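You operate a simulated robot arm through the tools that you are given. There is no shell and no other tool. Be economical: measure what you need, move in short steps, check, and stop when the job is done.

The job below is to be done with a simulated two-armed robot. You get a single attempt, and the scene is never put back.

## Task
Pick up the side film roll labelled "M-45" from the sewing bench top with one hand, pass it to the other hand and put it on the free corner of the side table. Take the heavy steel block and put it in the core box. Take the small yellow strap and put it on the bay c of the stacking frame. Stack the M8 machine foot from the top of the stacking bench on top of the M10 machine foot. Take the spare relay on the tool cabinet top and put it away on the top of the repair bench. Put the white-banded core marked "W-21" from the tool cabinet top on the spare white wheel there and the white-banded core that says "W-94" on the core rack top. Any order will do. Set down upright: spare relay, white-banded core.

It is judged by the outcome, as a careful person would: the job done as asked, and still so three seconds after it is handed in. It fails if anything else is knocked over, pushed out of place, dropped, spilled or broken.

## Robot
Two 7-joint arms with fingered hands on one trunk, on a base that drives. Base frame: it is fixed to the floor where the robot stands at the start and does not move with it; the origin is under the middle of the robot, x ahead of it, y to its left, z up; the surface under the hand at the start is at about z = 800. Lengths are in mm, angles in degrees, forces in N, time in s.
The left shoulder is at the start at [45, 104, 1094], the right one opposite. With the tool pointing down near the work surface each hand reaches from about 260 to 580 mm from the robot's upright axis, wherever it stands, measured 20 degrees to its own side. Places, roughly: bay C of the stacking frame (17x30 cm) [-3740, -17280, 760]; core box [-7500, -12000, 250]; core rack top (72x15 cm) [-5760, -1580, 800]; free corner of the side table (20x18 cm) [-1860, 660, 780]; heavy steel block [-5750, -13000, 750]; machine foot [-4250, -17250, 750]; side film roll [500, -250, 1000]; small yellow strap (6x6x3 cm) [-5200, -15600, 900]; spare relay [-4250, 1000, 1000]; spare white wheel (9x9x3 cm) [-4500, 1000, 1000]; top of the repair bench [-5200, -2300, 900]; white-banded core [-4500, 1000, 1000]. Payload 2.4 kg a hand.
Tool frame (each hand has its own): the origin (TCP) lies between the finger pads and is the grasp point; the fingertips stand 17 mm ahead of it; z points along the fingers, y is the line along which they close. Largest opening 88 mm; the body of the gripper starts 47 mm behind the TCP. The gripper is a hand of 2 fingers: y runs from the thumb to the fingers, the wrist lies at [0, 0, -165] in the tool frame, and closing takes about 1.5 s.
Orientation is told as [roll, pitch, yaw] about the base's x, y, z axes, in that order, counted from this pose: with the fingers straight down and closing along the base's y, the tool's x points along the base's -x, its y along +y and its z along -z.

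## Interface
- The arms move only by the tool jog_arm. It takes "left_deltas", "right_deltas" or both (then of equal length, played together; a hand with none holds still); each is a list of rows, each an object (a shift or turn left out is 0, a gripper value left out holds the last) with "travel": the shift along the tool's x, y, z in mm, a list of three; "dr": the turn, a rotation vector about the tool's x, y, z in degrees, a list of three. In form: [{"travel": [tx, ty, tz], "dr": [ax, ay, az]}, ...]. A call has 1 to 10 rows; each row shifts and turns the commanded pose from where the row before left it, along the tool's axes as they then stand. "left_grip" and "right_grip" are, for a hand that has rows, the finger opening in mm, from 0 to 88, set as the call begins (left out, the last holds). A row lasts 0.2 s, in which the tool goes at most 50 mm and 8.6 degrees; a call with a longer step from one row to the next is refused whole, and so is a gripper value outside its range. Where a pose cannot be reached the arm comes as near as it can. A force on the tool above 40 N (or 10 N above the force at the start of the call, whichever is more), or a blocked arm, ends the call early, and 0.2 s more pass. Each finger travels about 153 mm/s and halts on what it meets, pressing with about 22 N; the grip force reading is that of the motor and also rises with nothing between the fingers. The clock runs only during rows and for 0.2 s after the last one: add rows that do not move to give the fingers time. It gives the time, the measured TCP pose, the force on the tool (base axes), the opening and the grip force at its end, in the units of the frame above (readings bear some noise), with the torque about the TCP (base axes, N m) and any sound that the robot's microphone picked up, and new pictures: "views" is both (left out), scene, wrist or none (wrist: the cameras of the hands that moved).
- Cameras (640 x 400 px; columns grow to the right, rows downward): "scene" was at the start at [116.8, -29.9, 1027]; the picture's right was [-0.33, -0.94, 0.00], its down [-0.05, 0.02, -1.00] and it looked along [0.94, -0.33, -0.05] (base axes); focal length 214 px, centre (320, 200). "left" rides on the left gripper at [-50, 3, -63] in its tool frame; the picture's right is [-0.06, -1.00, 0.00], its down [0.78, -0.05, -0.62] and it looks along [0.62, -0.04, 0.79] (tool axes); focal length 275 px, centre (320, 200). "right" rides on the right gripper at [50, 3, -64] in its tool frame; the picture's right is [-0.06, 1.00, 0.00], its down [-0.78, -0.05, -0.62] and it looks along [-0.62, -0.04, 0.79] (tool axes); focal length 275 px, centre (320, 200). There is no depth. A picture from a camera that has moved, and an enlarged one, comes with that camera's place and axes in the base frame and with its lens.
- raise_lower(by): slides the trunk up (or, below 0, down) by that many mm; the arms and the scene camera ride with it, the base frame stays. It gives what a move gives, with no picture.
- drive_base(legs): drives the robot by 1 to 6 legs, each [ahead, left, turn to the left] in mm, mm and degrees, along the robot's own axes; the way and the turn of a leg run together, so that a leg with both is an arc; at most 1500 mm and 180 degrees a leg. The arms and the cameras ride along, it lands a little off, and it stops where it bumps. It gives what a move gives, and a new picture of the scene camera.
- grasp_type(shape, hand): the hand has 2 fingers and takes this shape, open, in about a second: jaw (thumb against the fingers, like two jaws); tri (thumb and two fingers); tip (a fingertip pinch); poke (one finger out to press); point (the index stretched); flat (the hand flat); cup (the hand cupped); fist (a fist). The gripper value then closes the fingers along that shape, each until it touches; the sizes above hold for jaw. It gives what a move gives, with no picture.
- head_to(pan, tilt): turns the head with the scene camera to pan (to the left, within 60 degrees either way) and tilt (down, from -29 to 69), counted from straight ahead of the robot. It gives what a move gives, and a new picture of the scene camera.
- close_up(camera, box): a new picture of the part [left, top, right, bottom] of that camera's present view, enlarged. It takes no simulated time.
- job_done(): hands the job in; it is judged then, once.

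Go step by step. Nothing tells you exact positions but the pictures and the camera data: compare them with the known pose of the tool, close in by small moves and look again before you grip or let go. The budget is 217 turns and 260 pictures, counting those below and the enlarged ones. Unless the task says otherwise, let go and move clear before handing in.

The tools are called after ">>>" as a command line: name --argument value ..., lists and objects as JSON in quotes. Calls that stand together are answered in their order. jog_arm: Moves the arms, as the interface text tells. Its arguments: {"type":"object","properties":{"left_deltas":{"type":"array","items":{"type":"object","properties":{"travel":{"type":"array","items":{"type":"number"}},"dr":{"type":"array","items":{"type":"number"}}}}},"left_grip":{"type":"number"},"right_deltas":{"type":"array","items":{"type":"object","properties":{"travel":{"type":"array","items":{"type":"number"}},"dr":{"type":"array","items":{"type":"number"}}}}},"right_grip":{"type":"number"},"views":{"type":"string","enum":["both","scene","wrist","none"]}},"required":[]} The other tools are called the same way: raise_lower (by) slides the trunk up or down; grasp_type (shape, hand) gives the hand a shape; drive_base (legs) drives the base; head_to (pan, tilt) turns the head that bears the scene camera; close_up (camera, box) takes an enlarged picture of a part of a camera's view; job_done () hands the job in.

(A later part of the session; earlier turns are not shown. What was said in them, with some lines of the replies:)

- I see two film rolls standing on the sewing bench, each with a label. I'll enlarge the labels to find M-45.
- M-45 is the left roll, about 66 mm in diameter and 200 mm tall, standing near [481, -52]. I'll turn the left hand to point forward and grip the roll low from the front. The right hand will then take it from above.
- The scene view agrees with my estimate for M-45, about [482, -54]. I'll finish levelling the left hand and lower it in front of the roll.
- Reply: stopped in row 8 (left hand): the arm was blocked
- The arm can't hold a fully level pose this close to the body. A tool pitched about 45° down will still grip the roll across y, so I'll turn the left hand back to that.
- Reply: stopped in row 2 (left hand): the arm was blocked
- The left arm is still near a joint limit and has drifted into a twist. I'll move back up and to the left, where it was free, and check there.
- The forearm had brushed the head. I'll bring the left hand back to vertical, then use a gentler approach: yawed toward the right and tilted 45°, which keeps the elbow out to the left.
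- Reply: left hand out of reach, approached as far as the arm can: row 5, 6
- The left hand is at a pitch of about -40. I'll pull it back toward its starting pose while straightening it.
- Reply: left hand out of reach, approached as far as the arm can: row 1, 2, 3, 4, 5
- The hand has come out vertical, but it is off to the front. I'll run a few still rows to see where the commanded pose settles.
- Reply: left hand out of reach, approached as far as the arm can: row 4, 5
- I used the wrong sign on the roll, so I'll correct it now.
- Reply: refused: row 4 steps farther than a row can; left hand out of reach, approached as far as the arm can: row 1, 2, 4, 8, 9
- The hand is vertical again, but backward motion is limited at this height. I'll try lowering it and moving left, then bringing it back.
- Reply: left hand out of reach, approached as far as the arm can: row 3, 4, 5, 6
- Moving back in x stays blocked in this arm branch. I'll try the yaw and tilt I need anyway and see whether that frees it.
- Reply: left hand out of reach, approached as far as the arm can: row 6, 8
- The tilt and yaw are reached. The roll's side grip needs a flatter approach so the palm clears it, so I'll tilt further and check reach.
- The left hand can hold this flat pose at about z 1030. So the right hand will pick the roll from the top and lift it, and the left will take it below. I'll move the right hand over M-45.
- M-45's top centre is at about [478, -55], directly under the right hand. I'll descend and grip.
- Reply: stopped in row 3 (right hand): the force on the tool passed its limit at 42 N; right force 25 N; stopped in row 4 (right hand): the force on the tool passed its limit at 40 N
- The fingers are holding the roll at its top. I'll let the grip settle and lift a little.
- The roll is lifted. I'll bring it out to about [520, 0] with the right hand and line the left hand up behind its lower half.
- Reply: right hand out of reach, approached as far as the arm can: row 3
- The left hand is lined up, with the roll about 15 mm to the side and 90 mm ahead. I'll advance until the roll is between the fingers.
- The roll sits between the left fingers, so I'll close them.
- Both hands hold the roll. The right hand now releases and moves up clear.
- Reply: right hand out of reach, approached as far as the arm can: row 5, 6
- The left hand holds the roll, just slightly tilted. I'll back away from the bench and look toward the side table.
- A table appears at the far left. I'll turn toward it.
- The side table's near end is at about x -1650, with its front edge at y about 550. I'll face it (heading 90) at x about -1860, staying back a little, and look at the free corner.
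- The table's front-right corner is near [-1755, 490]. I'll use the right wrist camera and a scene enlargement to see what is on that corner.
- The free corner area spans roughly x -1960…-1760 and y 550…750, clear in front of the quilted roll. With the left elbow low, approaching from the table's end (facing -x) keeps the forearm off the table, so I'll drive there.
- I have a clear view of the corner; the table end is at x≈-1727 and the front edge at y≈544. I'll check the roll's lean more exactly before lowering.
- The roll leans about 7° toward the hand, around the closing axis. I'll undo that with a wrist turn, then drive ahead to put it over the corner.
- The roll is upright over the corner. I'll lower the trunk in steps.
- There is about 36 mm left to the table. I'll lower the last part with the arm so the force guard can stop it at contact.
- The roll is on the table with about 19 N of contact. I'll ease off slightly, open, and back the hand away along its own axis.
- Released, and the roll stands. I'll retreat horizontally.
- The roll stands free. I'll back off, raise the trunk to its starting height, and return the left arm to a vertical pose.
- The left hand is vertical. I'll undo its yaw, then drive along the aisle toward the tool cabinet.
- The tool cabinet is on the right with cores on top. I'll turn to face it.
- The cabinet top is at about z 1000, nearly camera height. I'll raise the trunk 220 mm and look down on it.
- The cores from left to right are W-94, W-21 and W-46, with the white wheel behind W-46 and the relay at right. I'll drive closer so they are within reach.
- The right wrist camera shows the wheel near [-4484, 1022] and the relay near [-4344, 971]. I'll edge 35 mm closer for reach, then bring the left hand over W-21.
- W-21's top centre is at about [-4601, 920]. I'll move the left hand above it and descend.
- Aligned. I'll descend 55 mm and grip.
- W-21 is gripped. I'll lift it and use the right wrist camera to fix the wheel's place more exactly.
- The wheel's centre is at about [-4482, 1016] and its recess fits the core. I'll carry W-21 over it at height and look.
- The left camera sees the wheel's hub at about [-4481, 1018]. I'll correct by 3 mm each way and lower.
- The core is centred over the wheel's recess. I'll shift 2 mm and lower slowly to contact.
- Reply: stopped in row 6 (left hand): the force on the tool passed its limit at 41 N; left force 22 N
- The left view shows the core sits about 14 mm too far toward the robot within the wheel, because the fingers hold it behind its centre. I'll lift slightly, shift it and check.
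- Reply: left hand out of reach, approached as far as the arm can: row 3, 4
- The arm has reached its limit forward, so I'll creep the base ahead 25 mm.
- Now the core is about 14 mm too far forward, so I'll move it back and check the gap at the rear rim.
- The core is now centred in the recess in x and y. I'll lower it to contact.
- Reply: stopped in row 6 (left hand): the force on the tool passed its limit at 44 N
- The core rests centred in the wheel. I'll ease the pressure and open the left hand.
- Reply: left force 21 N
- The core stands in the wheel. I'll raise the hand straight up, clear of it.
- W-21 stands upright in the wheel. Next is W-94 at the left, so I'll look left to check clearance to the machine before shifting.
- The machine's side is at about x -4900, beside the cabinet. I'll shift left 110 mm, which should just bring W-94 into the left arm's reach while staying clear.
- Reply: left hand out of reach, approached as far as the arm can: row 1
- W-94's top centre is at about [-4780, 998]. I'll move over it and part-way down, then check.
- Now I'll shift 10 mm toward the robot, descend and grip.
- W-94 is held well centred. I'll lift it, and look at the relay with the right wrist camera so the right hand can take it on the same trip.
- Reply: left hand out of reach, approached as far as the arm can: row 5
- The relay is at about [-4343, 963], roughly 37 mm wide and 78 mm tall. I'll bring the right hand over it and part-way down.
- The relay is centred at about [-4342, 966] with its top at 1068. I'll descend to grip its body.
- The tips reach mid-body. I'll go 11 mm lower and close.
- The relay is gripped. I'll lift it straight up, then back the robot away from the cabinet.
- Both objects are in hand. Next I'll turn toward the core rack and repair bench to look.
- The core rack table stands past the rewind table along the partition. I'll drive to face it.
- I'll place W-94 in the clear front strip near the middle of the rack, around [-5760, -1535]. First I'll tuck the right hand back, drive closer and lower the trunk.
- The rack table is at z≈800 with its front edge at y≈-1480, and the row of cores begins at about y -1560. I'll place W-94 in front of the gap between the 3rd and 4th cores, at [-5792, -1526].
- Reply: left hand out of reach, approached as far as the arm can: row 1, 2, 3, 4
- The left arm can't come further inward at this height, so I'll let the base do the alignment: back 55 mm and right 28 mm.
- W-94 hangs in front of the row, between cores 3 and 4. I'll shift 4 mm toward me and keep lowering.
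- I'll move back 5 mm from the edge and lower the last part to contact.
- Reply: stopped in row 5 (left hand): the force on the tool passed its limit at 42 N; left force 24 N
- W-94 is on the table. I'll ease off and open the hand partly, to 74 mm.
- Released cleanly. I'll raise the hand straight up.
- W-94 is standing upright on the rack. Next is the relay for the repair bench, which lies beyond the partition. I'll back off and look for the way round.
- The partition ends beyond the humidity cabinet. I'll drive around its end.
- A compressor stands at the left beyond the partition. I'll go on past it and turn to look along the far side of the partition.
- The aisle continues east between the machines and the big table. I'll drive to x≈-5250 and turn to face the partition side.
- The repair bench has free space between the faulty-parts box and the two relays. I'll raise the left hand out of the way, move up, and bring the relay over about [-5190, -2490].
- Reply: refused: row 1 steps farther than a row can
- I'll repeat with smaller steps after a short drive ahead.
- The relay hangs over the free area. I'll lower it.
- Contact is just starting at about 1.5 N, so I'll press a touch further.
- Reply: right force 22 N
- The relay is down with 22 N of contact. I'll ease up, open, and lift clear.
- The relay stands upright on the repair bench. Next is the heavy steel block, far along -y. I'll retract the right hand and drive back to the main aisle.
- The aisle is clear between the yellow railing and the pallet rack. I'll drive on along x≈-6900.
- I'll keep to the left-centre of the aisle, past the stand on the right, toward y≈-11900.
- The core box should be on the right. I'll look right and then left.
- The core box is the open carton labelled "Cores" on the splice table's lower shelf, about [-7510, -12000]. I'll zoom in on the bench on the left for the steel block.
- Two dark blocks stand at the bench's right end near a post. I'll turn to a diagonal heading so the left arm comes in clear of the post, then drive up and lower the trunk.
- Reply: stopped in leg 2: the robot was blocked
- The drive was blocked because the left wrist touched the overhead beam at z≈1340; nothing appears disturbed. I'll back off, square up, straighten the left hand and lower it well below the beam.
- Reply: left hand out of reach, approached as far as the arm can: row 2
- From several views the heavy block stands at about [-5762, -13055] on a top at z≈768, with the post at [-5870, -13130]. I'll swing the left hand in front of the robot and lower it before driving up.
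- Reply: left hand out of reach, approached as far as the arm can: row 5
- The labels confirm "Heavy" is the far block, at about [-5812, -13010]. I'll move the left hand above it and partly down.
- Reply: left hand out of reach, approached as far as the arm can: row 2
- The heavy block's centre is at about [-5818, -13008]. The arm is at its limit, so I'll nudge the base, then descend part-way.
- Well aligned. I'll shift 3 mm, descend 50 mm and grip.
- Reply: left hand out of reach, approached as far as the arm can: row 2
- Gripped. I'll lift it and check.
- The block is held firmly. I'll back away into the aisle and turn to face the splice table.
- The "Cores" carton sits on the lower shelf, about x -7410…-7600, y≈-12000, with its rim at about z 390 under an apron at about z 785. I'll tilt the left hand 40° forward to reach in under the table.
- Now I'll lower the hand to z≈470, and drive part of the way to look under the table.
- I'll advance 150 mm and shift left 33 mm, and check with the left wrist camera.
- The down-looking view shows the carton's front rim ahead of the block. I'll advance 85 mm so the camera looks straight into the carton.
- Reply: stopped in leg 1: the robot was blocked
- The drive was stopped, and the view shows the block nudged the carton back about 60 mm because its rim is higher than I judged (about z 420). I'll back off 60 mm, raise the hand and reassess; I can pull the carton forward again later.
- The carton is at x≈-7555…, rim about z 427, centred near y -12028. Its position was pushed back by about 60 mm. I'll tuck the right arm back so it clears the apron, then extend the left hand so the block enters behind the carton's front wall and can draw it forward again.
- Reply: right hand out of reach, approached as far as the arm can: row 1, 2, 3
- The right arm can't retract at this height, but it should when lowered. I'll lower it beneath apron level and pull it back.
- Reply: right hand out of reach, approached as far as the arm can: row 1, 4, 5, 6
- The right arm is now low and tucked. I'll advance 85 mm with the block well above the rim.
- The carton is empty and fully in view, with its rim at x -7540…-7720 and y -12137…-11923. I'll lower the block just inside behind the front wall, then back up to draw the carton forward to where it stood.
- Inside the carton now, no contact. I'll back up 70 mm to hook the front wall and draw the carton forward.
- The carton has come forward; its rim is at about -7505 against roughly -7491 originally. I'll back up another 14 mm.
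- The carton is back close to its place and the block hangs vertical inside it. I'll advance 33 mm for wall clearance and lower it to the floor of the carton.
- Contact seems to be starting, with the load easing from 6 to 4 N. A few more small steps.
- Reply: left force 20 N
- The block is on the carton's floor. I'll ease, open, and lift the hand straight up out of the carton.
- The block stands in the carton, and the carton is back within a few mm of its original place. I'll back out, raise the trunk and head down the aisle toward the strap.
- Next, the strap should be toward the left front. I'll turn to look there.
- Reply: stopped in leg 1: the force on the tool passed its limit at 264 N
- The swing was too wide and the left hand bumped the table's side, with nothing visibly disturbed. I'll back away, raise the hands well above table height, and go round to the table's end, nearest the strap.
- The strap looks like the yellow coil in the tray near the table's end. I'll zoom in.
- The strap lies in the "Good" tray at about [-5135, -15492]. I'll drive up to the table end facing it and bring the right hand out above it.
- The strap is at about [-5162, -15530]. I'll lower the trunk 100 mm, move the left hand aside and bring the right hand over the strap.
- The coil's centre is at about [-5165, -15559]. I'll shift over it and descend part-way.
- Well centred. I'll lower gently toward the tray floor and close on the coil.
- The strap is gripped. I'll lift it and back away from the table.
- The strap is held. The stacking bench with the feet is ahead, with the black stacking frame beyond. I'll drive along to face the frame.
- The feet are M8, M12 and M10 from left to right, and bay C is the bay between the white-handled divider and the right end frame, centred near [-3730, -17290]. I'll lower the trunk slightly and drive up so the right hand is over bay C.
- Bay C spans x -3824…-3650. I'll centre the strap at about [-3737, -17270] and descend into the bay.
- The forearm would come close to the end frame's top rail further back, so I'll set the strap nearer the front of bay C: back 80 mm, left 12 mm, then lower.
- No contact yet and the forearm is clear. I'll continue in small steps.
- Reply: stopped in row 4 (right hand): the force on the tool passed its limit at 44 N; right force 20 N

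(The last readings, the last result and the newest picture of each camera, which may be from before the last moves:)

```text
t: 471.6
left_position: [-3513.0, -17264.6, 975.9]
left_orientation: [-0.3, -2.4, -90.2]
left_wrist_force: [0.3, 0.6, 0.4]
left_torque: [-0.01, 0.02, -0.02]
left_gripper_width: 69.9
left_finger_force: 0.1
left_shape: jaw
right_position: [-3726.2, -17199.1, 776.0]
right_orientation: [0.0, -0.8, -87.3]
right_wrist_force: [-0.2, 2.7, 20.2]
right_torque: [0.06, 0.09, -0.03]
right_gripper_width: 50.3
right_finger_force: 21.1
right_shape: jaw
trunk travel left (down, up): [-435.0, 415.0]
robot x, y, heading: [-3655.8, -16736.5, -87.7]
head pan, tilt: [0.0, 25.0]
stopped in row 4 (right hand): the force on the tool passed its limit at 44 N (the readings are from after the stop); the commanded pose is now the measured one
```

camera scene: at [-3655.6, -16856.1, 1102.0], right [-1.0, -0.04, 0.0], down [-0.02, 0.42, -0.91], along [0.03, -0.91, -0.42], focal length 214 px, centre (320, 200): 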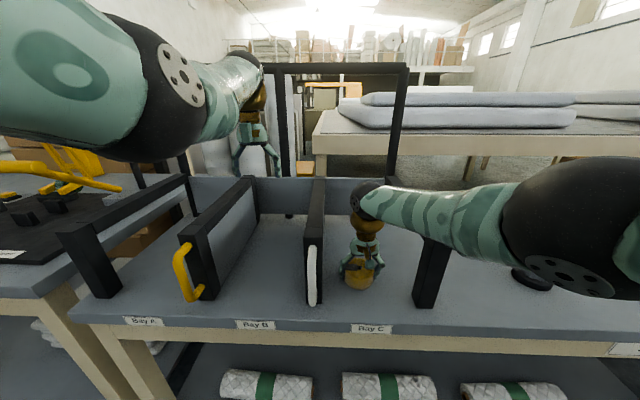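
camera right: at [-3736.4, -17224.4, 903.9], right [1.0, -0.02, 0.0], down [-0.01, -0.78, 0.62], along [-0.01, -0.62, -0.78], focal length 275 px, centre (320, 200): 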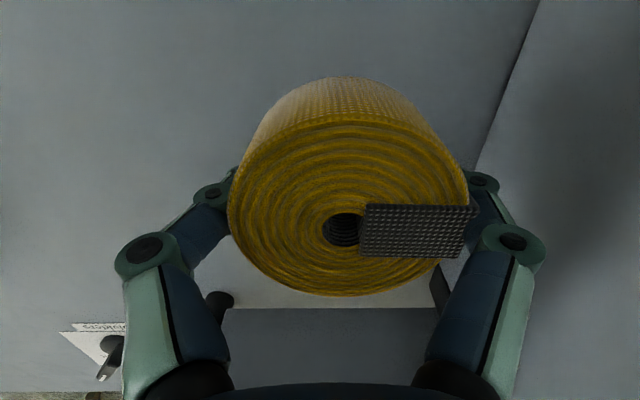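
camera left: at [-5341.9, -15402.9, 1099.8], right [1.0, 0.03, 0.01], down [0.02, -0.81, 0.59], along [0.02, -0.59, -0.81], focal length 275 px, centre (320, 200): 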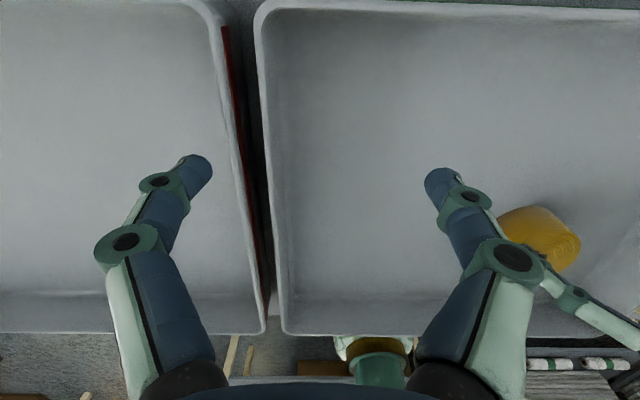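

The strap is on the floor of bay C. I'll ease up, open, and lift straight out.

>>> jog_arm --right_deltas '[{"travel": [0, 0, -2]}, {}, {}, {}, {}]' --right_grip 80 --views "none"

>>> jog_arm --right_deltas '[{"travel": [0, 0, -10]}, {"travel": [0, 0, -35]}, {"travel": [0, 0, -45]}, {"travel": [0, 0, -45]}, {"travel": [0, 0, -45]}, {"travel": [0, 0, -45]}]' --views "scene"

```text
t: 472.8
left_position: [-3513.3, -17264.3, 975.4]
left_orientation: [-0.4, -2.3, -90.3]
left_wrist_force: [-0.3, -0.7, 0.3]
left_torque: [-0.01, -0.01, 0.03]
left_gripper_width: 69.6
left_finger_force: 0.0
left_shape: jaw
right_position: [-3725.5, -17198.7, 778.9]
right_orientation: [0.0, -0.6, -87.2]
right_wrist_force: [9.8, -5.2, 27.2]
right_torque: [-0.08, 0.64, 0.16]
right_gripper_width: 78.0
right_finger_force: 0.1
right_shape: jaw
trunk travel left (down, up): [-435.0, 415.0]
robot x, y, heading: [-3657.8, -16735.2, -88.0]
head pan, tilt: [0.0, 25.0]
```

```text
t: 474.2
left_position: [-3513.2, -17265.3, 974.8]
left_orientation: [-0.2, -2.3, -90.2]
left_wrist_force: [-0.3, -0.6, -1.2]
left_torque: [0.01, -0.01, 0.01]
left_gripper_width: 69.9
left_finger_force: 0.0
left_shape: jaw
right_position: [-3726.5, -17195.7, 997.4]
right_orientation: [-0.1, -0.4, -87.3]
right_wrist_force: [0.0, -0.3, -0.7]
right_torque: [-0.01, 0.02, 0.05]
right_gripper_width: 80.0
right_finger_force: 0.1
right_shape: jaw
trunk travel left (down, up): [-435.0, 415.0]
robot x, y, heading: [-3655.7, -16732.0, -87.9]
head pan, tilt: [0.0, 25.0]
camera scene: at [-3655.8, -16856.0, 1102.0], right [-1.0, -0.04, 0.0], down [-0.02, 0.42, -0.91], along [0.03, -0.91, -0.42], focal length 214 px, centre (320, 200)
```

scene: 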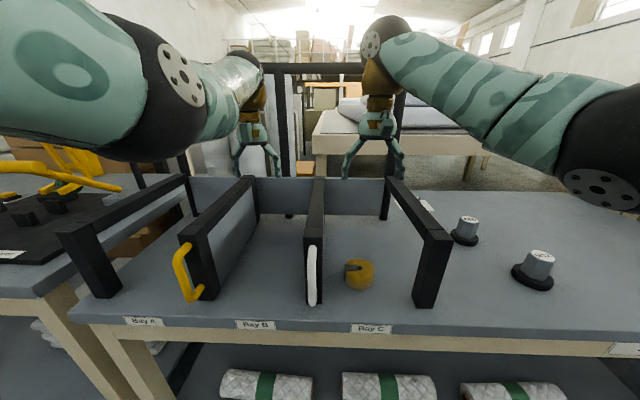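

The strap lies flat in bay C. Next is the M8 foot near [-4026, -17363], to be stacked on the M10 near [-4431, -17222]. I'll lift the left hand out of the way, lower the trunk and shift along so the right hand reaches M8.

>>> jog_arm --left_deltas '[{"travel": [0, 27, -40]}, {"travel": [0, 27, -40]}, {"travel": [0, 27, -40]}]' --views "none"

>>> raise_lower --by -100

>>> drive_base --legs '[[0, -300, -2], [110, 0, 0]]'

>>> close_up --camera "right" --box '[0, 0, 640, 400]'

```text
t: 475.0
left_position: [-3433.1, -17255.3, 1091.1]
left_orientation: [-0.3, -2.3, -90.2]
left_wrist_force: [-1.0, -0.3, -0.6]
left_torque: [-0.03, -0.01, 0.0]
left_gripper_width: 70.2
left_finger_force: 0.0
left_shape: jaw
right_position: [-3728.0, -17196.6, 996.2]
right_orientation: [-0.1, -0.4, -87.3]
right_wrist_force: [0.4, -0.6, -0.3]
right_torque: [0.0, -0.01, 0.0]
right_gripper_width: 80.1
right_finger_force: 0.0
right_shape: jaw
trunk travel left (down, up): [-435.0, 415.0]
robot x, y, heading: [-3657.8, -16732.6, -87.7]
head pan, tilt: [0.0, 25.0]
```

```text
t: 476.3
left_position: [-3431.0, -17261.2, 994.8]
left_orientation: [-0.2, -2.3, -90.2]
left_wrist_force: [-0.4, -0.2, -0.2]
left_torque: [0.01, 0.03, -0.03]
left_gripper_width: 69.7
left_finger_force: 0.0
left_shape: jaw
right_position: [-3727.1, -17197.4, 900.7]
right_orientation: [0.0, -0.5, -87.3]
right_wrist_force: [0.0, 0.4, -0.3]
right_torque: [0.0, 0.0, -0.02]
right_gripper_width: 79.8
right_finger_force: 0.1
right_shape: jaw
trunk travel left (down, up): [-335.0, 515.0]
robot x, y, heading: [-3658.8, -16732.8, -87.9]
head pan, tilt: [0.0, 25.0]
```

```text
t: 477.4
left_position: [-3495.7, -17264.4, 994.2]
left_orientation: [-0.2, -2.2, -90.4]
left_wrist_force: [-0.6, 0.0, 0.4]
left_torque: [0.0, -0.03, -0.02]
left_gripper_width: 70.0
left_finger_force: 0.1
left_shape: jaw
right_position: [-3782.7, -17198.1, 903.9]
right_orientation: [1.1, -1.2, -86.4]
right_wrist_force: [21.5, 3.8, -3.0]
right_torque: [0.01, 0.08, -0.14]
right_gripper_width: 78.3
right_finger_force: 0.2
right_shape: jaw
trunk travel left (down, up): [-335.0, 515.0]
robot x, y, heading: [-3723.6, -16732.9, -88.1]
head pan, tilt: [0.0, 25.0]
stopped in leg 1: the force on the tool passed its limit at 49 N (the readings are from after the stop); the commanded pose is now the measured one
camera scene: at [-3718.3, -16860.4, 1001.3], right [-1.0, -0.03, 0.0], down [-0.02, 0.42, -0.91], along [0.03, -0.91, -0.42], focal length 214 px, centre (320, 200)
```

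scene: 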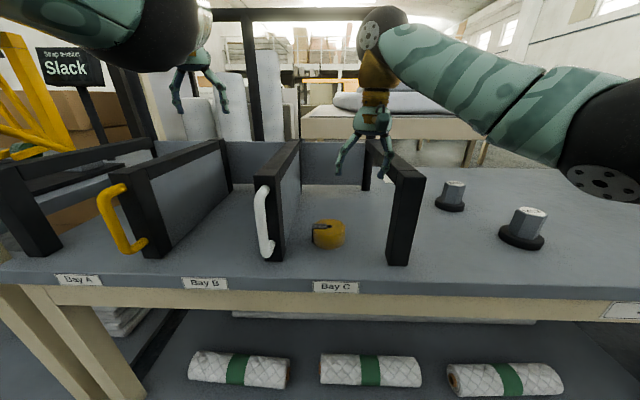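

```text
1.00 times, centred on (320, 200) of right (not enlarged: the box is as wide or as high as the picture)
camera zoom: at [-3783.4, -17146.1, 967.6], right [1.0, 0.0, 0.02], down [-0.01, -0.77, 0.63], along [0.02, -0.63, -0.77], focal length 275 px, centre (320, 200)
```

zoom: 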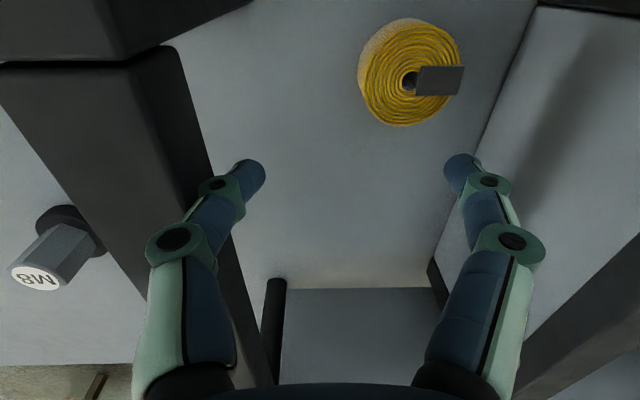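

My mistake: the right fingers were below the top of bay C's end frame and touched it; nothing looks moved. I'll back off, raise the right hand above the frame, then cross.

>>> drive_base --legs '[[0, 30, 0]]'

>>> jog_arm --right_deltas '[{"travel": [0, 0, -40]}, {"travel": [0, 0, -40]}, {"travel": [0, 0, -20]}]' --views "none"

>>> drive_base --legs '[[0, -270, -2], [110, 0, 0]]'

>>> close_up --camera "right" --box '[0, 0, 640, 400]'

```text
t: 478.2
left_position: [-3469.1, -17264.1, 995.6]
left_orientation: [-0.2, -2.1, -90.5]
left_wrist_force: [0.1, -0.9, -0.1]
left_torque: [0.01, 0.03, 0.03]
left_gripper_width: 69.8
left_finger_force: 0.1
left_shape: jaw
right_position: [-3757.0, -17197.3, 904.4]
right_orientation: [0.8, -1.1, -86.6]
right_wrist_force: [-0.1, -0.1, -0.4]
right_torque: [-0.02, -0.01, 0.0]
right_gripper_width: 80.3
right_finger_force: 0.0
right_shape: jaw
trunk travel left (down, up): [-335.0, 515.0]
robot x, y, heading: [-3691.3, -16737.8, -88.5]
head pan, tilt: [0.0, 25.0]
camera scene: at [-3690.8, -16860.0, 1001.4], right [-1.0, -0.03, 0.0], down [-0.01, 0.42, -0.91], along [0.03, -0.91, -0.42], focal length 214 px, centre (320, 200)
```

scene: 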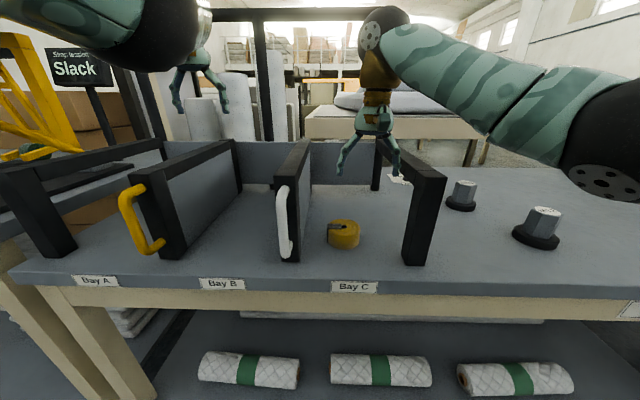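

```text
t: 479.1
left_position: [-3468.5, -17263.6, 995.0]
left_orientation: [-0.2, -2.2, -90.5]
left_wrist_force: [-0.3, 0.0, -0.4]
left_torque: [0.0, -0.02, 0.01]
left_gripper_width: 69.7
left_finger_force: 0.0
left_shape: jaw
right_position: [-3761.4, -17195.6, 1005.4]
right_orientation: [0.8, -1.1, -86.8]
right_wrist_force: [0.4, 0.9, 0.0]
right_torque: [0.01, -0.01, 0.04]
right_gripper_width: 80.2
right_finger_force: 0.1
right_shape: jaw
trunk travel left (down, up): [-335.0, 515.0]
robot x, y, heading: [-3696.6, -16737.1, -88.4]
head pan, tilt: [0.0, 25.0]
```

```text
t: 481.8
left_position: [-3761.7, -17386.6, 994.6]
left_orientation: [-0.2, -2.1, -92.9]
left_wrist_force: [0.6, 0.4, -0.2]
left_torque: [0.0, -0.01, 0.02]
left_gripper_width: 69.7
left_finger_force: 0.0
left_shape: jaw
right_position: [-4050.4, -17305.8, 1005.1]
right_orientation: [0.9, -1.1, -89.0]
right_wrist_force: [-0.7, -0.3, 0.5]
right_torque: [0.0, -0.01, 0.0]
right_gripper_width: 79.9
right_finger_force: 0.1
right_shape: jaw
trunk travel left (down, up): [-335.0, 515.0]
robot x, y, heading: [-3964.9, -16849.1, -90.7]
head pan, tilt: [0.0, 25.0]
camera scene: at [-3966.4, -16974.0, 1001.4], right [-1.0, 0.01, 0.0], down [0.0, 0.42, -0.91], along [-0.01, -0.91, -0.42], focal length 214 px, centre (320, 200)
```

scene: 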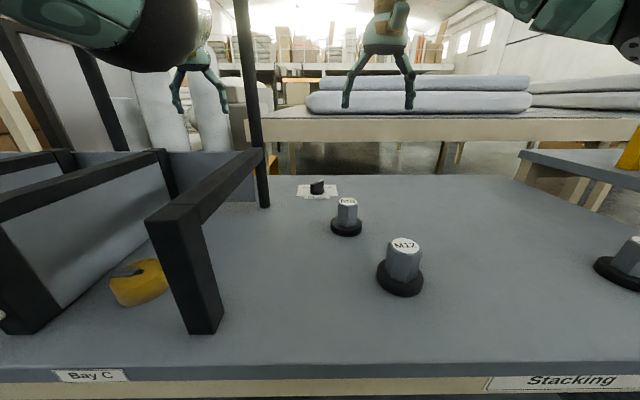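

```text
1.00 times, centred on (320, 200) of right (not enlarged: the box is as wide or as high as the picture)
camera zoom: at [-4049.2, -17255.1, 1068.5], right [1.0, -0.04, 0.02], down [-0.05, -0.77, 0.63], along [-0.02, -0.63, -0.77], focal length 275 px, centre (320, 200)
```

zoom: 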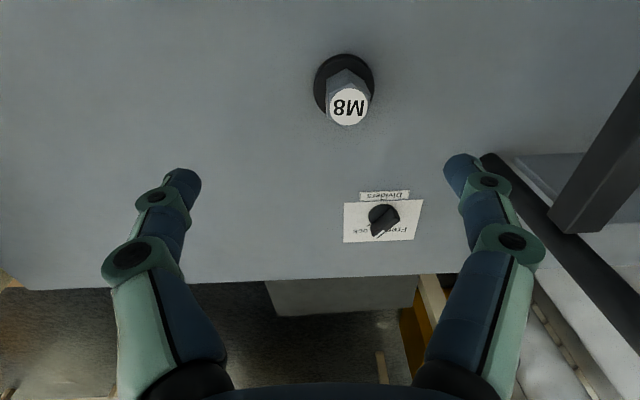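

M8 is centred at about [-4024, -17347] with its top at z≈822. I'll move above it and descend part-way.

>>> jog_arm --right_deltas '[{"travel": [-21, 13, 0]}, {"travel": [-20, 13, 0]}, {"travel": [0, 0, 45]}, {"travel": [0, 0, 45]}, {"travel": [0, 0, 45]}]' --views "wrist"

```text
t: 482.9
left_position: [-3761.7, -17386.1, 994.4]
left_orientation: [-0.2, -2.2, -92.8]
left_wrist_force: [0.1, -0.4, -0.3]
left_torque: [0.0, -0.02, 0.01]
left_gripper_width: 69.8
left_finger_force: 0.0
left_shape: jaw
right_position: [-4018.7, -17349.3, 871.1]
right_orientation: [0.9, -1.2, -89.2]
right_wrist_force: [0.1, 1.0, 0.0]
right_torque: [0.02, 0.0, -0.02]
right_gripper_width: 80.0
right_finger_force: 0.0
right_shape: jaw
trunk travel left (down, up): [-335.0, 515.0]
robot x, y, heading: [-3965.8, -16850.9, -90.6]
head pan, tilt: [0.0, 25.0]
camera right: at [-4018.8, -17297.8, 934.1], right [1.0, -0.04, 0.02], down [-0.05, -0.77, 0.63], along [-0.02, -0.63, -0.77], focal length 275 px, centre (320, 200)
```

right: 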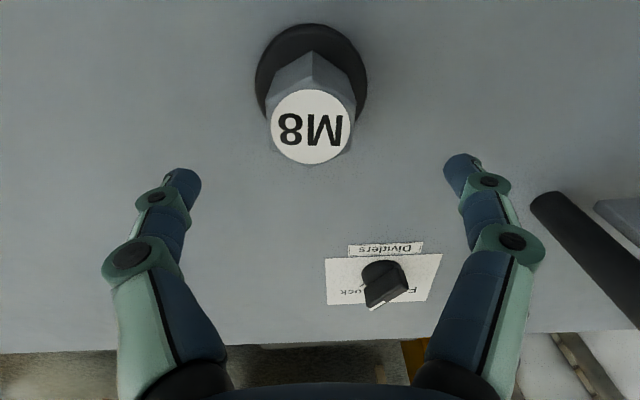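

Aligned within 5 mm. I'll correct that, descend and grip the hex.

>>> jog_arm --right_deltas '[{"travel": [0, -5, 25]}, {"travel": [0, 0, 25]}, {"travel": [0, 0, 22]}]' --views "none"

>>> jog_arm --right_deltas '[{}, {}, {}, {}, {}, {}]' --right_grip 0 --views "wrist"

```text
t: 483.8
left_position: [-3761.4, -17384.5, 994.3]
left_orientation: [-0.2, -2.2, -93.0]
left_wrist_force: [0.0, 0.7, 0.1]
left_torque: [0.02, -0.02, 0.0]
left_gripper_width: 70.0
left_finger_force: 0.1
left_shape: jaw
right_position: [-4024.5, -17351.3, 797.2]
right_orientation: [1.0, -1.1, -88.9]
right_wrist_force: [0.6, 0.1, 1.0]
right_torque: [-0.04, 0.01, 0.03]
right_gripper_width: 79.8
right_finger_force: 0.0
right_shape: jaw
trunk travel left (down, up): [-335.0, 515.0]
robot x, y, heading: [-3960.3, -16852.6, -90.6]
head pan, tilt: [0.0, 25.0]
```

```text
t: 485.1
left_position: [-3762.9, -17385.9, 995.4]
left_orientation: [-0.1, -2.2, -92.8]
left_wrist_force: [0.6, 0.1, 1.4]
left_torque: [0.01, 0.01, -0.01]
left_gripper_width: 69.8
left_finger_force: 0.0
left_shape: jaw
right_position: [-4025.0, -17351.1, 798.3]
right_orientation: [0.9, -1.1, -89.0]
right_wrist_force: [0.0, 0.2, 0.4]
right_torque: [0.0, -0.01, -0.01]
right_gripper_width: 36.5
right_finger_force: 22.4
right_shape: jaw
trunk travel left (down, up): [-335.0, 515.0]
robot x, y, heading: [-3963.6, -16850.2, -90.4]
head pan, tilt: [0.0, 25.0]
camera right: at [-4024.3, -17300.0, 861.7], right [1.0, -0.04, 0.02], down [-0.05, -0.77, 0.63], along [-0.02, -0.63, -0.77], focal length 275 px, centre (320, 200)
```

right: 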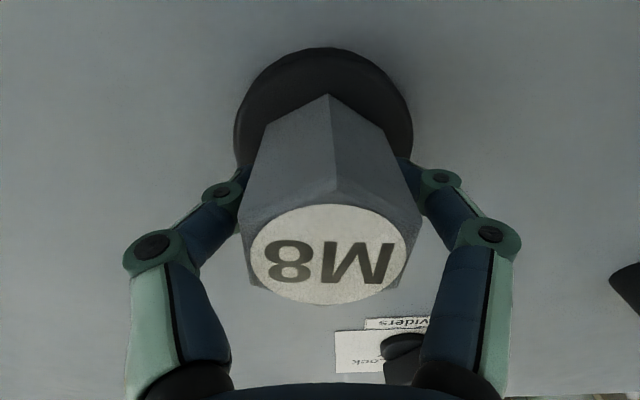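

M8 is gripped. I'll lift it, back off, and shift along to 100 mm short of M10 to measure it.

>>> jog_arm --right_deltas '[{"travel": [0, 0, -10]}, {"travel": [0, 0, -40]}, {"travel": [0, 0, -40]}, {"travel": [0, 0, -45]}]' --views "none"

>>> drive_base --legs '[[-129, 0, 0], [0, -310, 0]]'

>>> close_up --camera "right" --box '[0, 0, 640, 400]'

```text
t: 486.1
left_position: [-3761.3, -17386.3, 995.9]
left_orientation: [-0.1, -2.2, -92.9]
left_wrist_force: [0.1, -0.2, 0.2]
left_torque: [0.0, 0.01, 0.0]
left_gripper_width: 69.7
left_finger_force: 0.1
left_shape: jaw
right_position: [-4024.9, -17349.8, 936.1]
right_orientation: [0.9, -1.1, -89.0]
right_wrist_force: [-0.4, -0.4, -1.9]
right_torque: [0.0, 0.0, 0.01]
right_gripper_width: 36.9
right_finger_force: 22.0
right_shape: jaw
trunk travel left (down, up): [-335.0, 515.0]
robot x, y, heading: [-3964.0, -16850.9, -90.7]
head pan, tilt: [0.0, 25.0]
```

```text
t: 489.1
left_position: [-4080.1, -17252.1, 995.7]
left_orientation: [-0.2, -2.2, -93.4]
left_wrist_force: [-0.9, 0.1, -1.1]
left_torque: [0.02, 0.01, -0.03]
left_gripper_width: 69.8
left_finger_force: 0.0
left_shape: jaw
right_position: [-4343.8, -17214.8, 934.9]
right_orientation: [1.0, -1.2, -89.4]
right_wrist_force: [0.1, 0.1, -0.9]
right_torque: [0.0, 0.04, 0.0]
right_gripper_width: 37.0
right_finger_force: 22.1
right_shape: jaw
trunk travel left (down, up): [-335.0, 515.0]
robot x, y, heading: [-4279.2, -16715.5, -91.0]
head pan, tilt: [0.0, 25.0]
camera scene: at [-4281.3, -16839.8, 1001.4], right [-1.0, 0.02, 0.0], down [0.01, 0.42, -0.91], along [-0.02, -0.91, -0.42], focal length 214 px, centre (320, 200)
```

scene: 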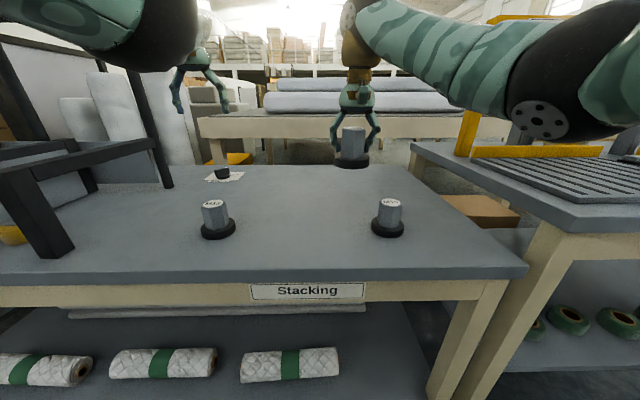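

```text
1.00 times, centred on (320, 200) of right (not enlarged: the box is as wide or as high as the picture)
camera zoom: at [-4342.9, -17163.5, 997.5], right [1.0, -0.05, 0.02], down [-0.05, -0.77, 0.63], along [-0.02, -0.63, -0.77], focal length 275 px, centre (320, 200)
```

zoom: 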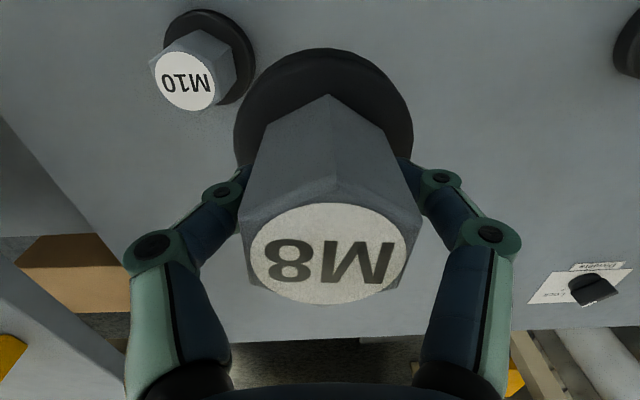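

M10 is at about [-4424, -17208] with its top at z≈821. I'll move M8 over it and lower to just above.

>>> jog_arm --right_deltas '[{"travel": [3, -40, 0]}, {"travel": [2.5, -41, 0]}, {"travel": [0, 0, 30]}, {"travel": [0, 0, 26]}, {}]' --views "wrist"

>>> close_up --camera "scene" --box '[320, 130, 460, 250]'

```text
t: 490.3
left_position: [-4079.2, -17252.8, 994.4]
left_orientation: [-0.2, -2.2, -93.3]
left_wrist_force: [0.4, -0.5, -0.3]
left_torque: [0.01, 0.01, -0.01]
left_gripper_width: 69.7
left_finger_force: 0.0
left_shape: jaw
right_position: [-4423.5, -17211.3, 879.2]
right_orientation: [0.9, -1.2, -89.4]
right_wrist_force: [-0.3, 0.4, -1.7]
right_torque: [0.04, 0.01, -0.04]
right_gripper_width: 36.6
right_finger_force: 22.2
right_shape: jaw
trunk travel left (down, up): [-335.0, 515.0]
robot x, y, heading: [-4280.3, -16716.1, -91.0]
head pan, tilt: [0.0, 25.0]
camera right: at [-4422.4, -17159.6, 941.3], right [1.0, -0.05, 0.02], down [-0.05, -0.77, 0.63], along [-0.02, -0.63, -0.77], focal length 275 px, centre (320, 200)
```

right: 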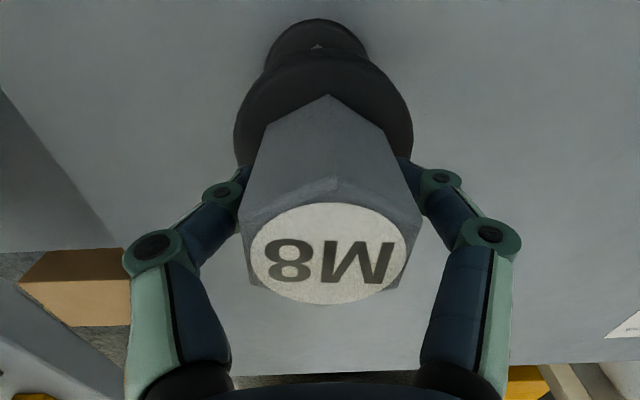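

```text
3.33 times, centred on (390, 190) of scene
camera zoom: at [-4281.3, -16839.8, 1001.4], right [-1.0, 0.02, 0.0], down [0.01, 0.42, -0.91], along [-0.02, -0.91, -0.42], focal length 715 px, centre (87, 233)
```

zoom: 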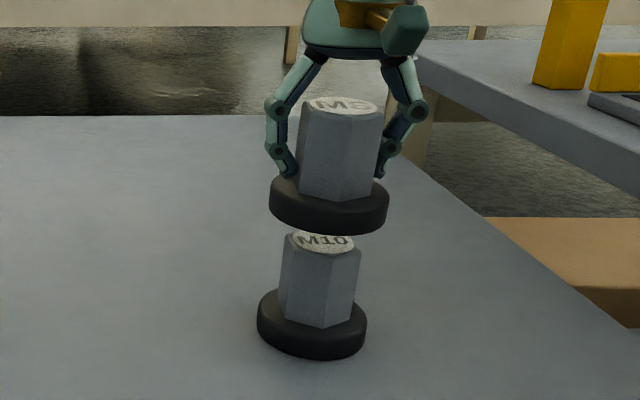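

Both views show M8 centred over M10. I'll lower slowly to contact.

>>> jog_arm --right_deltas '[{"travel": [0, 0, 9]}, {"travel": [0, 0, 5]}, {"travel": [0, 0, 2.5]}, {"travel": [0, 0, 2]}, {"travel": [0, 0, 2]}, {"travel": [0, 0, 1.5]}, {"travel": [0, 0, 1.5]}]' --views "none"

```text
t: 491.9
left_position: [-4079.6, -17253.4, 996.8]
left_orientation: [-0.2, -2.3, -93.4]
left_wrist_force: [-0.4, -0.4, -0.5]
left_torque: [0.01, -0.02, -0.02]
left_gripper_width: 69.9
left_finger_force: 0.0
left_shape: jaw
right_position: [-4423.4, -17211.3, 856.0]
right_orientation: [1.0, -1.4, -89.4]
right_wrist_force: [-3.3, -1.1, 26.1]
right_torque: [-0.04, 0.05, -0.01]
right_gripper_width: 37.2
right_finger_force: 21.9
right_shape: jaw
trunk travel left (down, up): [-335.0, 515.0]
robot x, y, heading: [-4279.2, -16716.5, -91.1]
head pan, tilt: [0.0, 25.0]
```

Contact with 26 N. I'll ease off and take a look before opening.

>>> jog_arm --right_deltas '[{"travel": [0, 0, -1.5]}, {}]' --views "none"

>>> close_up --camera "scene" --box '[320, 130, 460, 250]'

```text
t: 492.5
left_position: [-4081.3, -17252.5, 995.2]
left_orientation: [-0.3, -2.4, -93.2]
left_wrist_force: [-0.8, 0.0, 0.1]
left_torque: [0.03, -0.01, -0.01]
left_gripper_width: 69.7
left_finger_force: 0.1
left_shape: jaw
right_position: [-4425.2, -17210.3, 856.3]
right_orientation: [0.8, -1.3, -89.3]
right_wrist_force: [-2.1, -2.6, 24.0]
right_torque: [-0.03, -0.01, 0.0]
right_gripper_width: 37.6
right_finger_force: 22.1
right_shape: jaw
trunk travel left (down, up): [-335.0, 515.0]
robot x, y, heading: [-4278.3, -16713.9, -91.0]
head pan, tilt: [0.0, 25.0]
```

```text
3.33 times, centred on (390, 190) of scene
camera zoom: at [-4280.9, -16838.4, 1001.7], right [-1.0, 0.02, 0.0], down [0.01, 0.42, -0.91], along [-0.02, -0.91, -0.42], focal length 715 px, centre (87, 233)
```

zoom: 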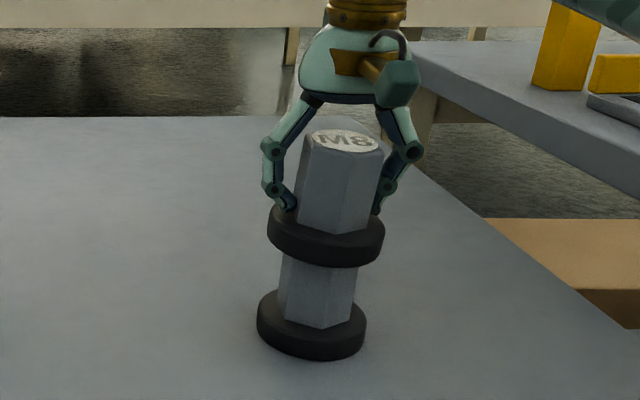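

It's seated well. I'll ease a little more, then open and lift straight up.

>>> jog_arm --right_deltas '[{"travel": [0, 0, -1.5]}, {}, {}]' --views "none"

>>> jog_arm --right_deltas '[{}, {}, {}, {}, {}]' --right_grip 78 --views "none"

>>> jog_arm --right_deltas '[{"travel": [0, 0, -8]}, {"travel": [0, 0, -20]}, {"travel": [0, 0, -35]}, {"travel": [0, 0, -40]}]' --views "wrist"

>>> close_up --camera "scene" --box '[320, 130, 460, 250]'

```text
t: 493.3
left_position: [-4079.2, -17253.2, 993.7]
left_orientation: [-0.1, -2.3, -93.3]
left_wrist_force: [-0.1, 0.0, 0.3]
left_torque: [0.0, -0.01, -0.01]
left_gripper_width: 70.1
left_finger_force: 0.1
left_shape: jaw
right_position: [-4424.0, -17209.9, 856.9]
right_orientation: [1.0, -1.2, -89.4]
right_wrist_force: [0.0, -0.9, 16.9]
right_torque: [0.0, -0.05, 0.01]
right_gripper_width: 37.2
right_finger_force: 21.6
right_shape: jaw
trunk travel left (down, up): [-335.0, 515.0]
robot x, y, heading: [-4279.1, -16714.1, -91.1]
head pan, tilt: [0.0, 25.0]
```

```text
t: 494.5
left_position: [-4080.0, -17254.1, 995.2]
left_orientation: [-0.2, -2.2, -93.3]
left_wrist_force: [-0.5, 0.6, 0.5]
left_torque: [-0.01, -0.02, 0.02]
left_gripper_width: 69.9
left_finger_force: 0.1
left_shape: jaw
right_position: [-4424.4, -17211.1, 856.2]
right_orientation: [1.0, -1.1, -89.4]
right_wrist_force: [0.0, 0.9, -0.4]
right_torque: [0.03, -0.02, 0.01]
right_gripper_width: 77.9
right_finger_force: 0.1
right_shape: jaw
trunk travel left (down, up): [-335.0, 515.0]
robot x, y, heading: [-4274.6, -16715.7, -91.3]
head pan, tilt: [0.0, 25.0]
```

```text
t: 495.5
left_position: [-4080.1, -17254.7, 994.5]
left_orientation: [-0.2, -2.2, -93.2]
left_wrist_force: [0.4, 0.0, -0.1]
left_torque: [0.0, 0.02, -0.01]
left_gripper_width: 69.7
left_finger_force: 0.1
left_shape: jaw
right_position: [-4423.6, -17207.7, 964.0]
right_orientation: [0.9, -1.1, -89.4]
right_wrist_force: [0.7, 0.0, -0.1]
right_torque: [-0.01, -0.02, 0.01]
right_gripper_width: 77.9
right_finger_force: 0.0
right_shape: jaw
trunk travel left (down, up): [-335.0, 515.0]
robot x, y, heading: [-4276.0, -16713.6, -90.9]
head pan, tilt: [0.0, 25.0]
camera right: at [-4423.4, -17156.9, 1027.0], right [1.0, -0.05, 0.02], down [-0.05, -0.77, 0.63], along [-0.02, -0.63, -0.77], focal length 275 px, centre (320, 200)
```

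right: 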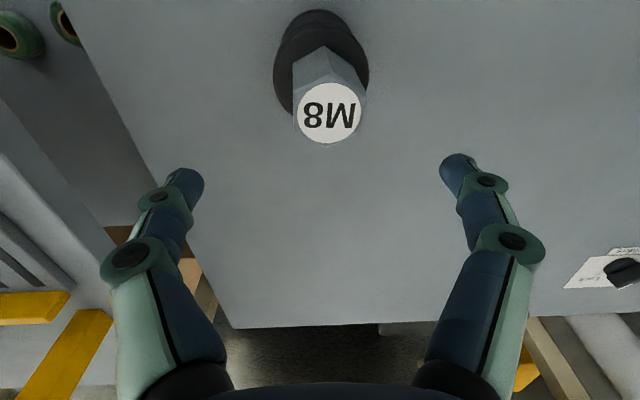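

```text
3.33 times, centred on (390, 190) of scene
camera zoom: at [-4281.2, -16839.7, 1001.4], right [-1.0, 0.02, 0.0], down [0.01, 0.42, -0.91], along [-0.02, -0.91, -0.42], focal length 715 px, centre (87, 233)
```

zoom: 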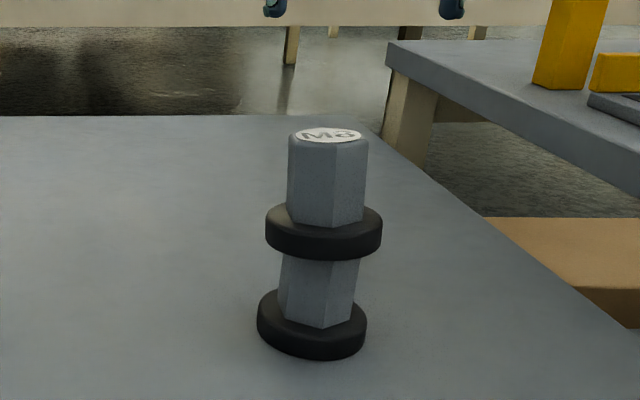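

M8 stands on M10. I'll back away and look again to be sure it is settled and stable.

>>> drive_base --legs '[[-150, -140, 0]]'

>>> close_up --camera "scene" --box '[280, 150, 380, 240]'

```text
t: 497.2
left_position: [-4217.4, -17101.0, 994.0]
left_orientation: [-0.2, -2.2, -93.4]
left_wrist_force: [0.4, 0.4, -0.1]
left_torque: [0.03, -0.01, -0.02]
left_gripper_width: 69.6
left_finger_force: 0.0
left_shape: jaw
right_position: [-4561.5, -17055.7, 962.6]
right_orientation: [0.9, -1.2, -89.5]
right_wrist_force: [-0.1, 0.2, 0.0]
right_torque: [0.02, 0.04, 0.03]
right_gripper_width: 77.9
right_finger_force: 0.2
right_shape: jaw
trunk travel left (down, up): [-335.0, 515.0]
robot x, y, heading: [-4411.5, -16562.3, -91.2]
head pan, tilt: [0.0, 25.0]
camera scene: at [-4418.0, -16687.0, 1001.4], right [-1.0, 0.02, 0.0], down [0.01, 0.42, -0.91], along [-0.02, -0.91, -0.42], focal length 214 px, centre (320, 200)
```

scene: 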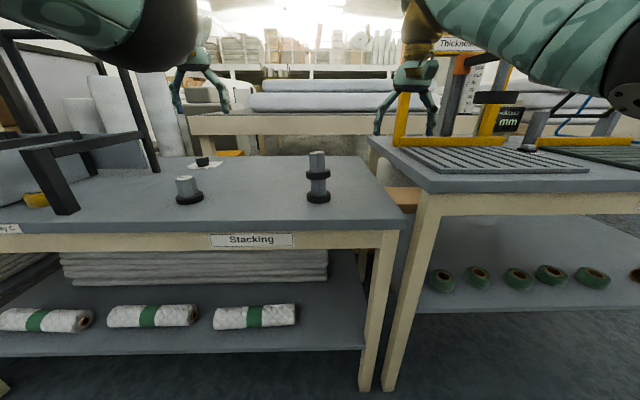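

```text
4.44 times, centred on (330, 195) of scene
camera zoom: at [-4418.0, -16687.0, 1001.4], right [-1.0, 0.02, 0.0], down [0.01, 0.42, -0.91], along [-0.02, -0.91, -0.42], focal length 953 px, centre (276, 222)
```

zoom: 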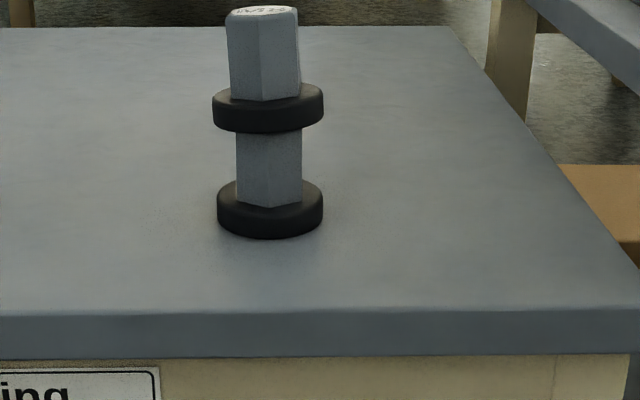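

M8 sits on M10 with a lean of about 4–5°. I'll wait a few seconds and compare, to see whether it is stable.

>>> jog_arm --right_deltas '[{}, {}, {}, {}, {}, {}, {}, {}, {}, {}]' --views "none"

>>> jog_arm --right_deltas '[{}, {}, {}, {}, {}, {}, {}, {}, {}, {}]' --views "none"

>>> close_up --camera "scene" --box '[290, 145, 350, 210]'

```text
t: 499.4
left_position: [-4216.8, -17101.4, 993.8]
left_orientation: [-0.3, -2.2, -93.5]
left_wrist_force: [-0.2, -1.0, -0.4]
left_torque: [-0.03, 0.01, 0.02]
left_gripper_width: 70.1
left_finger_force: 0.1
left_shape: jaw
right_position: [-4561.7, -17055.9, 962.3]
right_orientation: [0.9, -1.2, -89.6]
right_wrist_force: [-0.2, 0.0, -0.5]
right_torque: [0.04, 0.01, 0.01]
right_gripper_width: 78.2
right_finger_force: 0.0
right_shape: jaw
trunk travel left (down, up): [-335.0, 515.0]
robot x, y, heading: [-4413.5, -16563.4, -91.0]
head pan, tilt: [0.0, 25.0]
```

```text
t: 501.6
left_position: [-4217.6, -17100.9, 995.2]
left_orientation: [-0.1, -2.1, -93.5]
left_wrist_force: [0.6, 0.0, -0.4]
left_torque: [0.02, -0.01, -0.01]
left_gripper_width: 69.8
left_finger_force: 0.1
left_shape: jaw
right_position: [-4562.0, -17057.3, 962.6]
right_orientation: [0.9, -1.1, -89.6]
right_wrist_force: [-0.5, -0.4, 0.5]
right_torque: [-0.03, 0.01, -0.04]
right_gripper_width: 78.0
right_finger_force: 0.1
right_shape: jaw
trunk travel left (down, up): [-335.0, 515.0]
robot x, y, heading: [-4416.6, -16562.8, -91.3]
head pan, tilt: [0.0, 25.0]
```

```text
6.15 times, centred on (320, 178) of scene
camera zoom: at [-4417.9, -16687.1, 1001.4], right [-1.0, 0.02, 0.0], down [0.01, 0.42, -0.91], along [-0.02, -0.91, -0.42], focal length 1320 px, centre (320, 338)
```

zoom: 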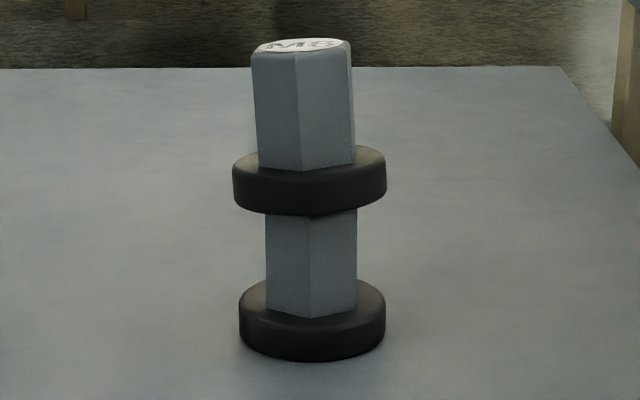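

M8 hasn't changed in seven seconds, so it is stable, and all the other items are in place with both hands clear. I'm handing in.

>>> job_done

```text
The job is handed in.
```

I finished every item and handed the job in:
- **M-45 roll:** passed from the right hand to the left and standing on the free corner of the side table.
- **Heavy steel block:** in the core box.
- **Yellow strap:** in bay C, near the front.
- **M8 foot:** on top of the M10 foot, with a lean of about 4° that did not change over seven seconds.
- **Spare relay:** upright on the repair bench.
- **W-21 and W-94:** W-21 upright in the white wheel, W-94 upright on the core rack.

There were four bumps. The carton marked "Cores" was pushed back about 60 mm, then drawn forward to within roughly 15 mm of where it stood. The left arm also touched the beam over the steel block's bench and hit the side of the strap table hard (264 N). The right hand touched bay C's end frame. I saw nothing moved by those last three, but I only checked from the camera views.
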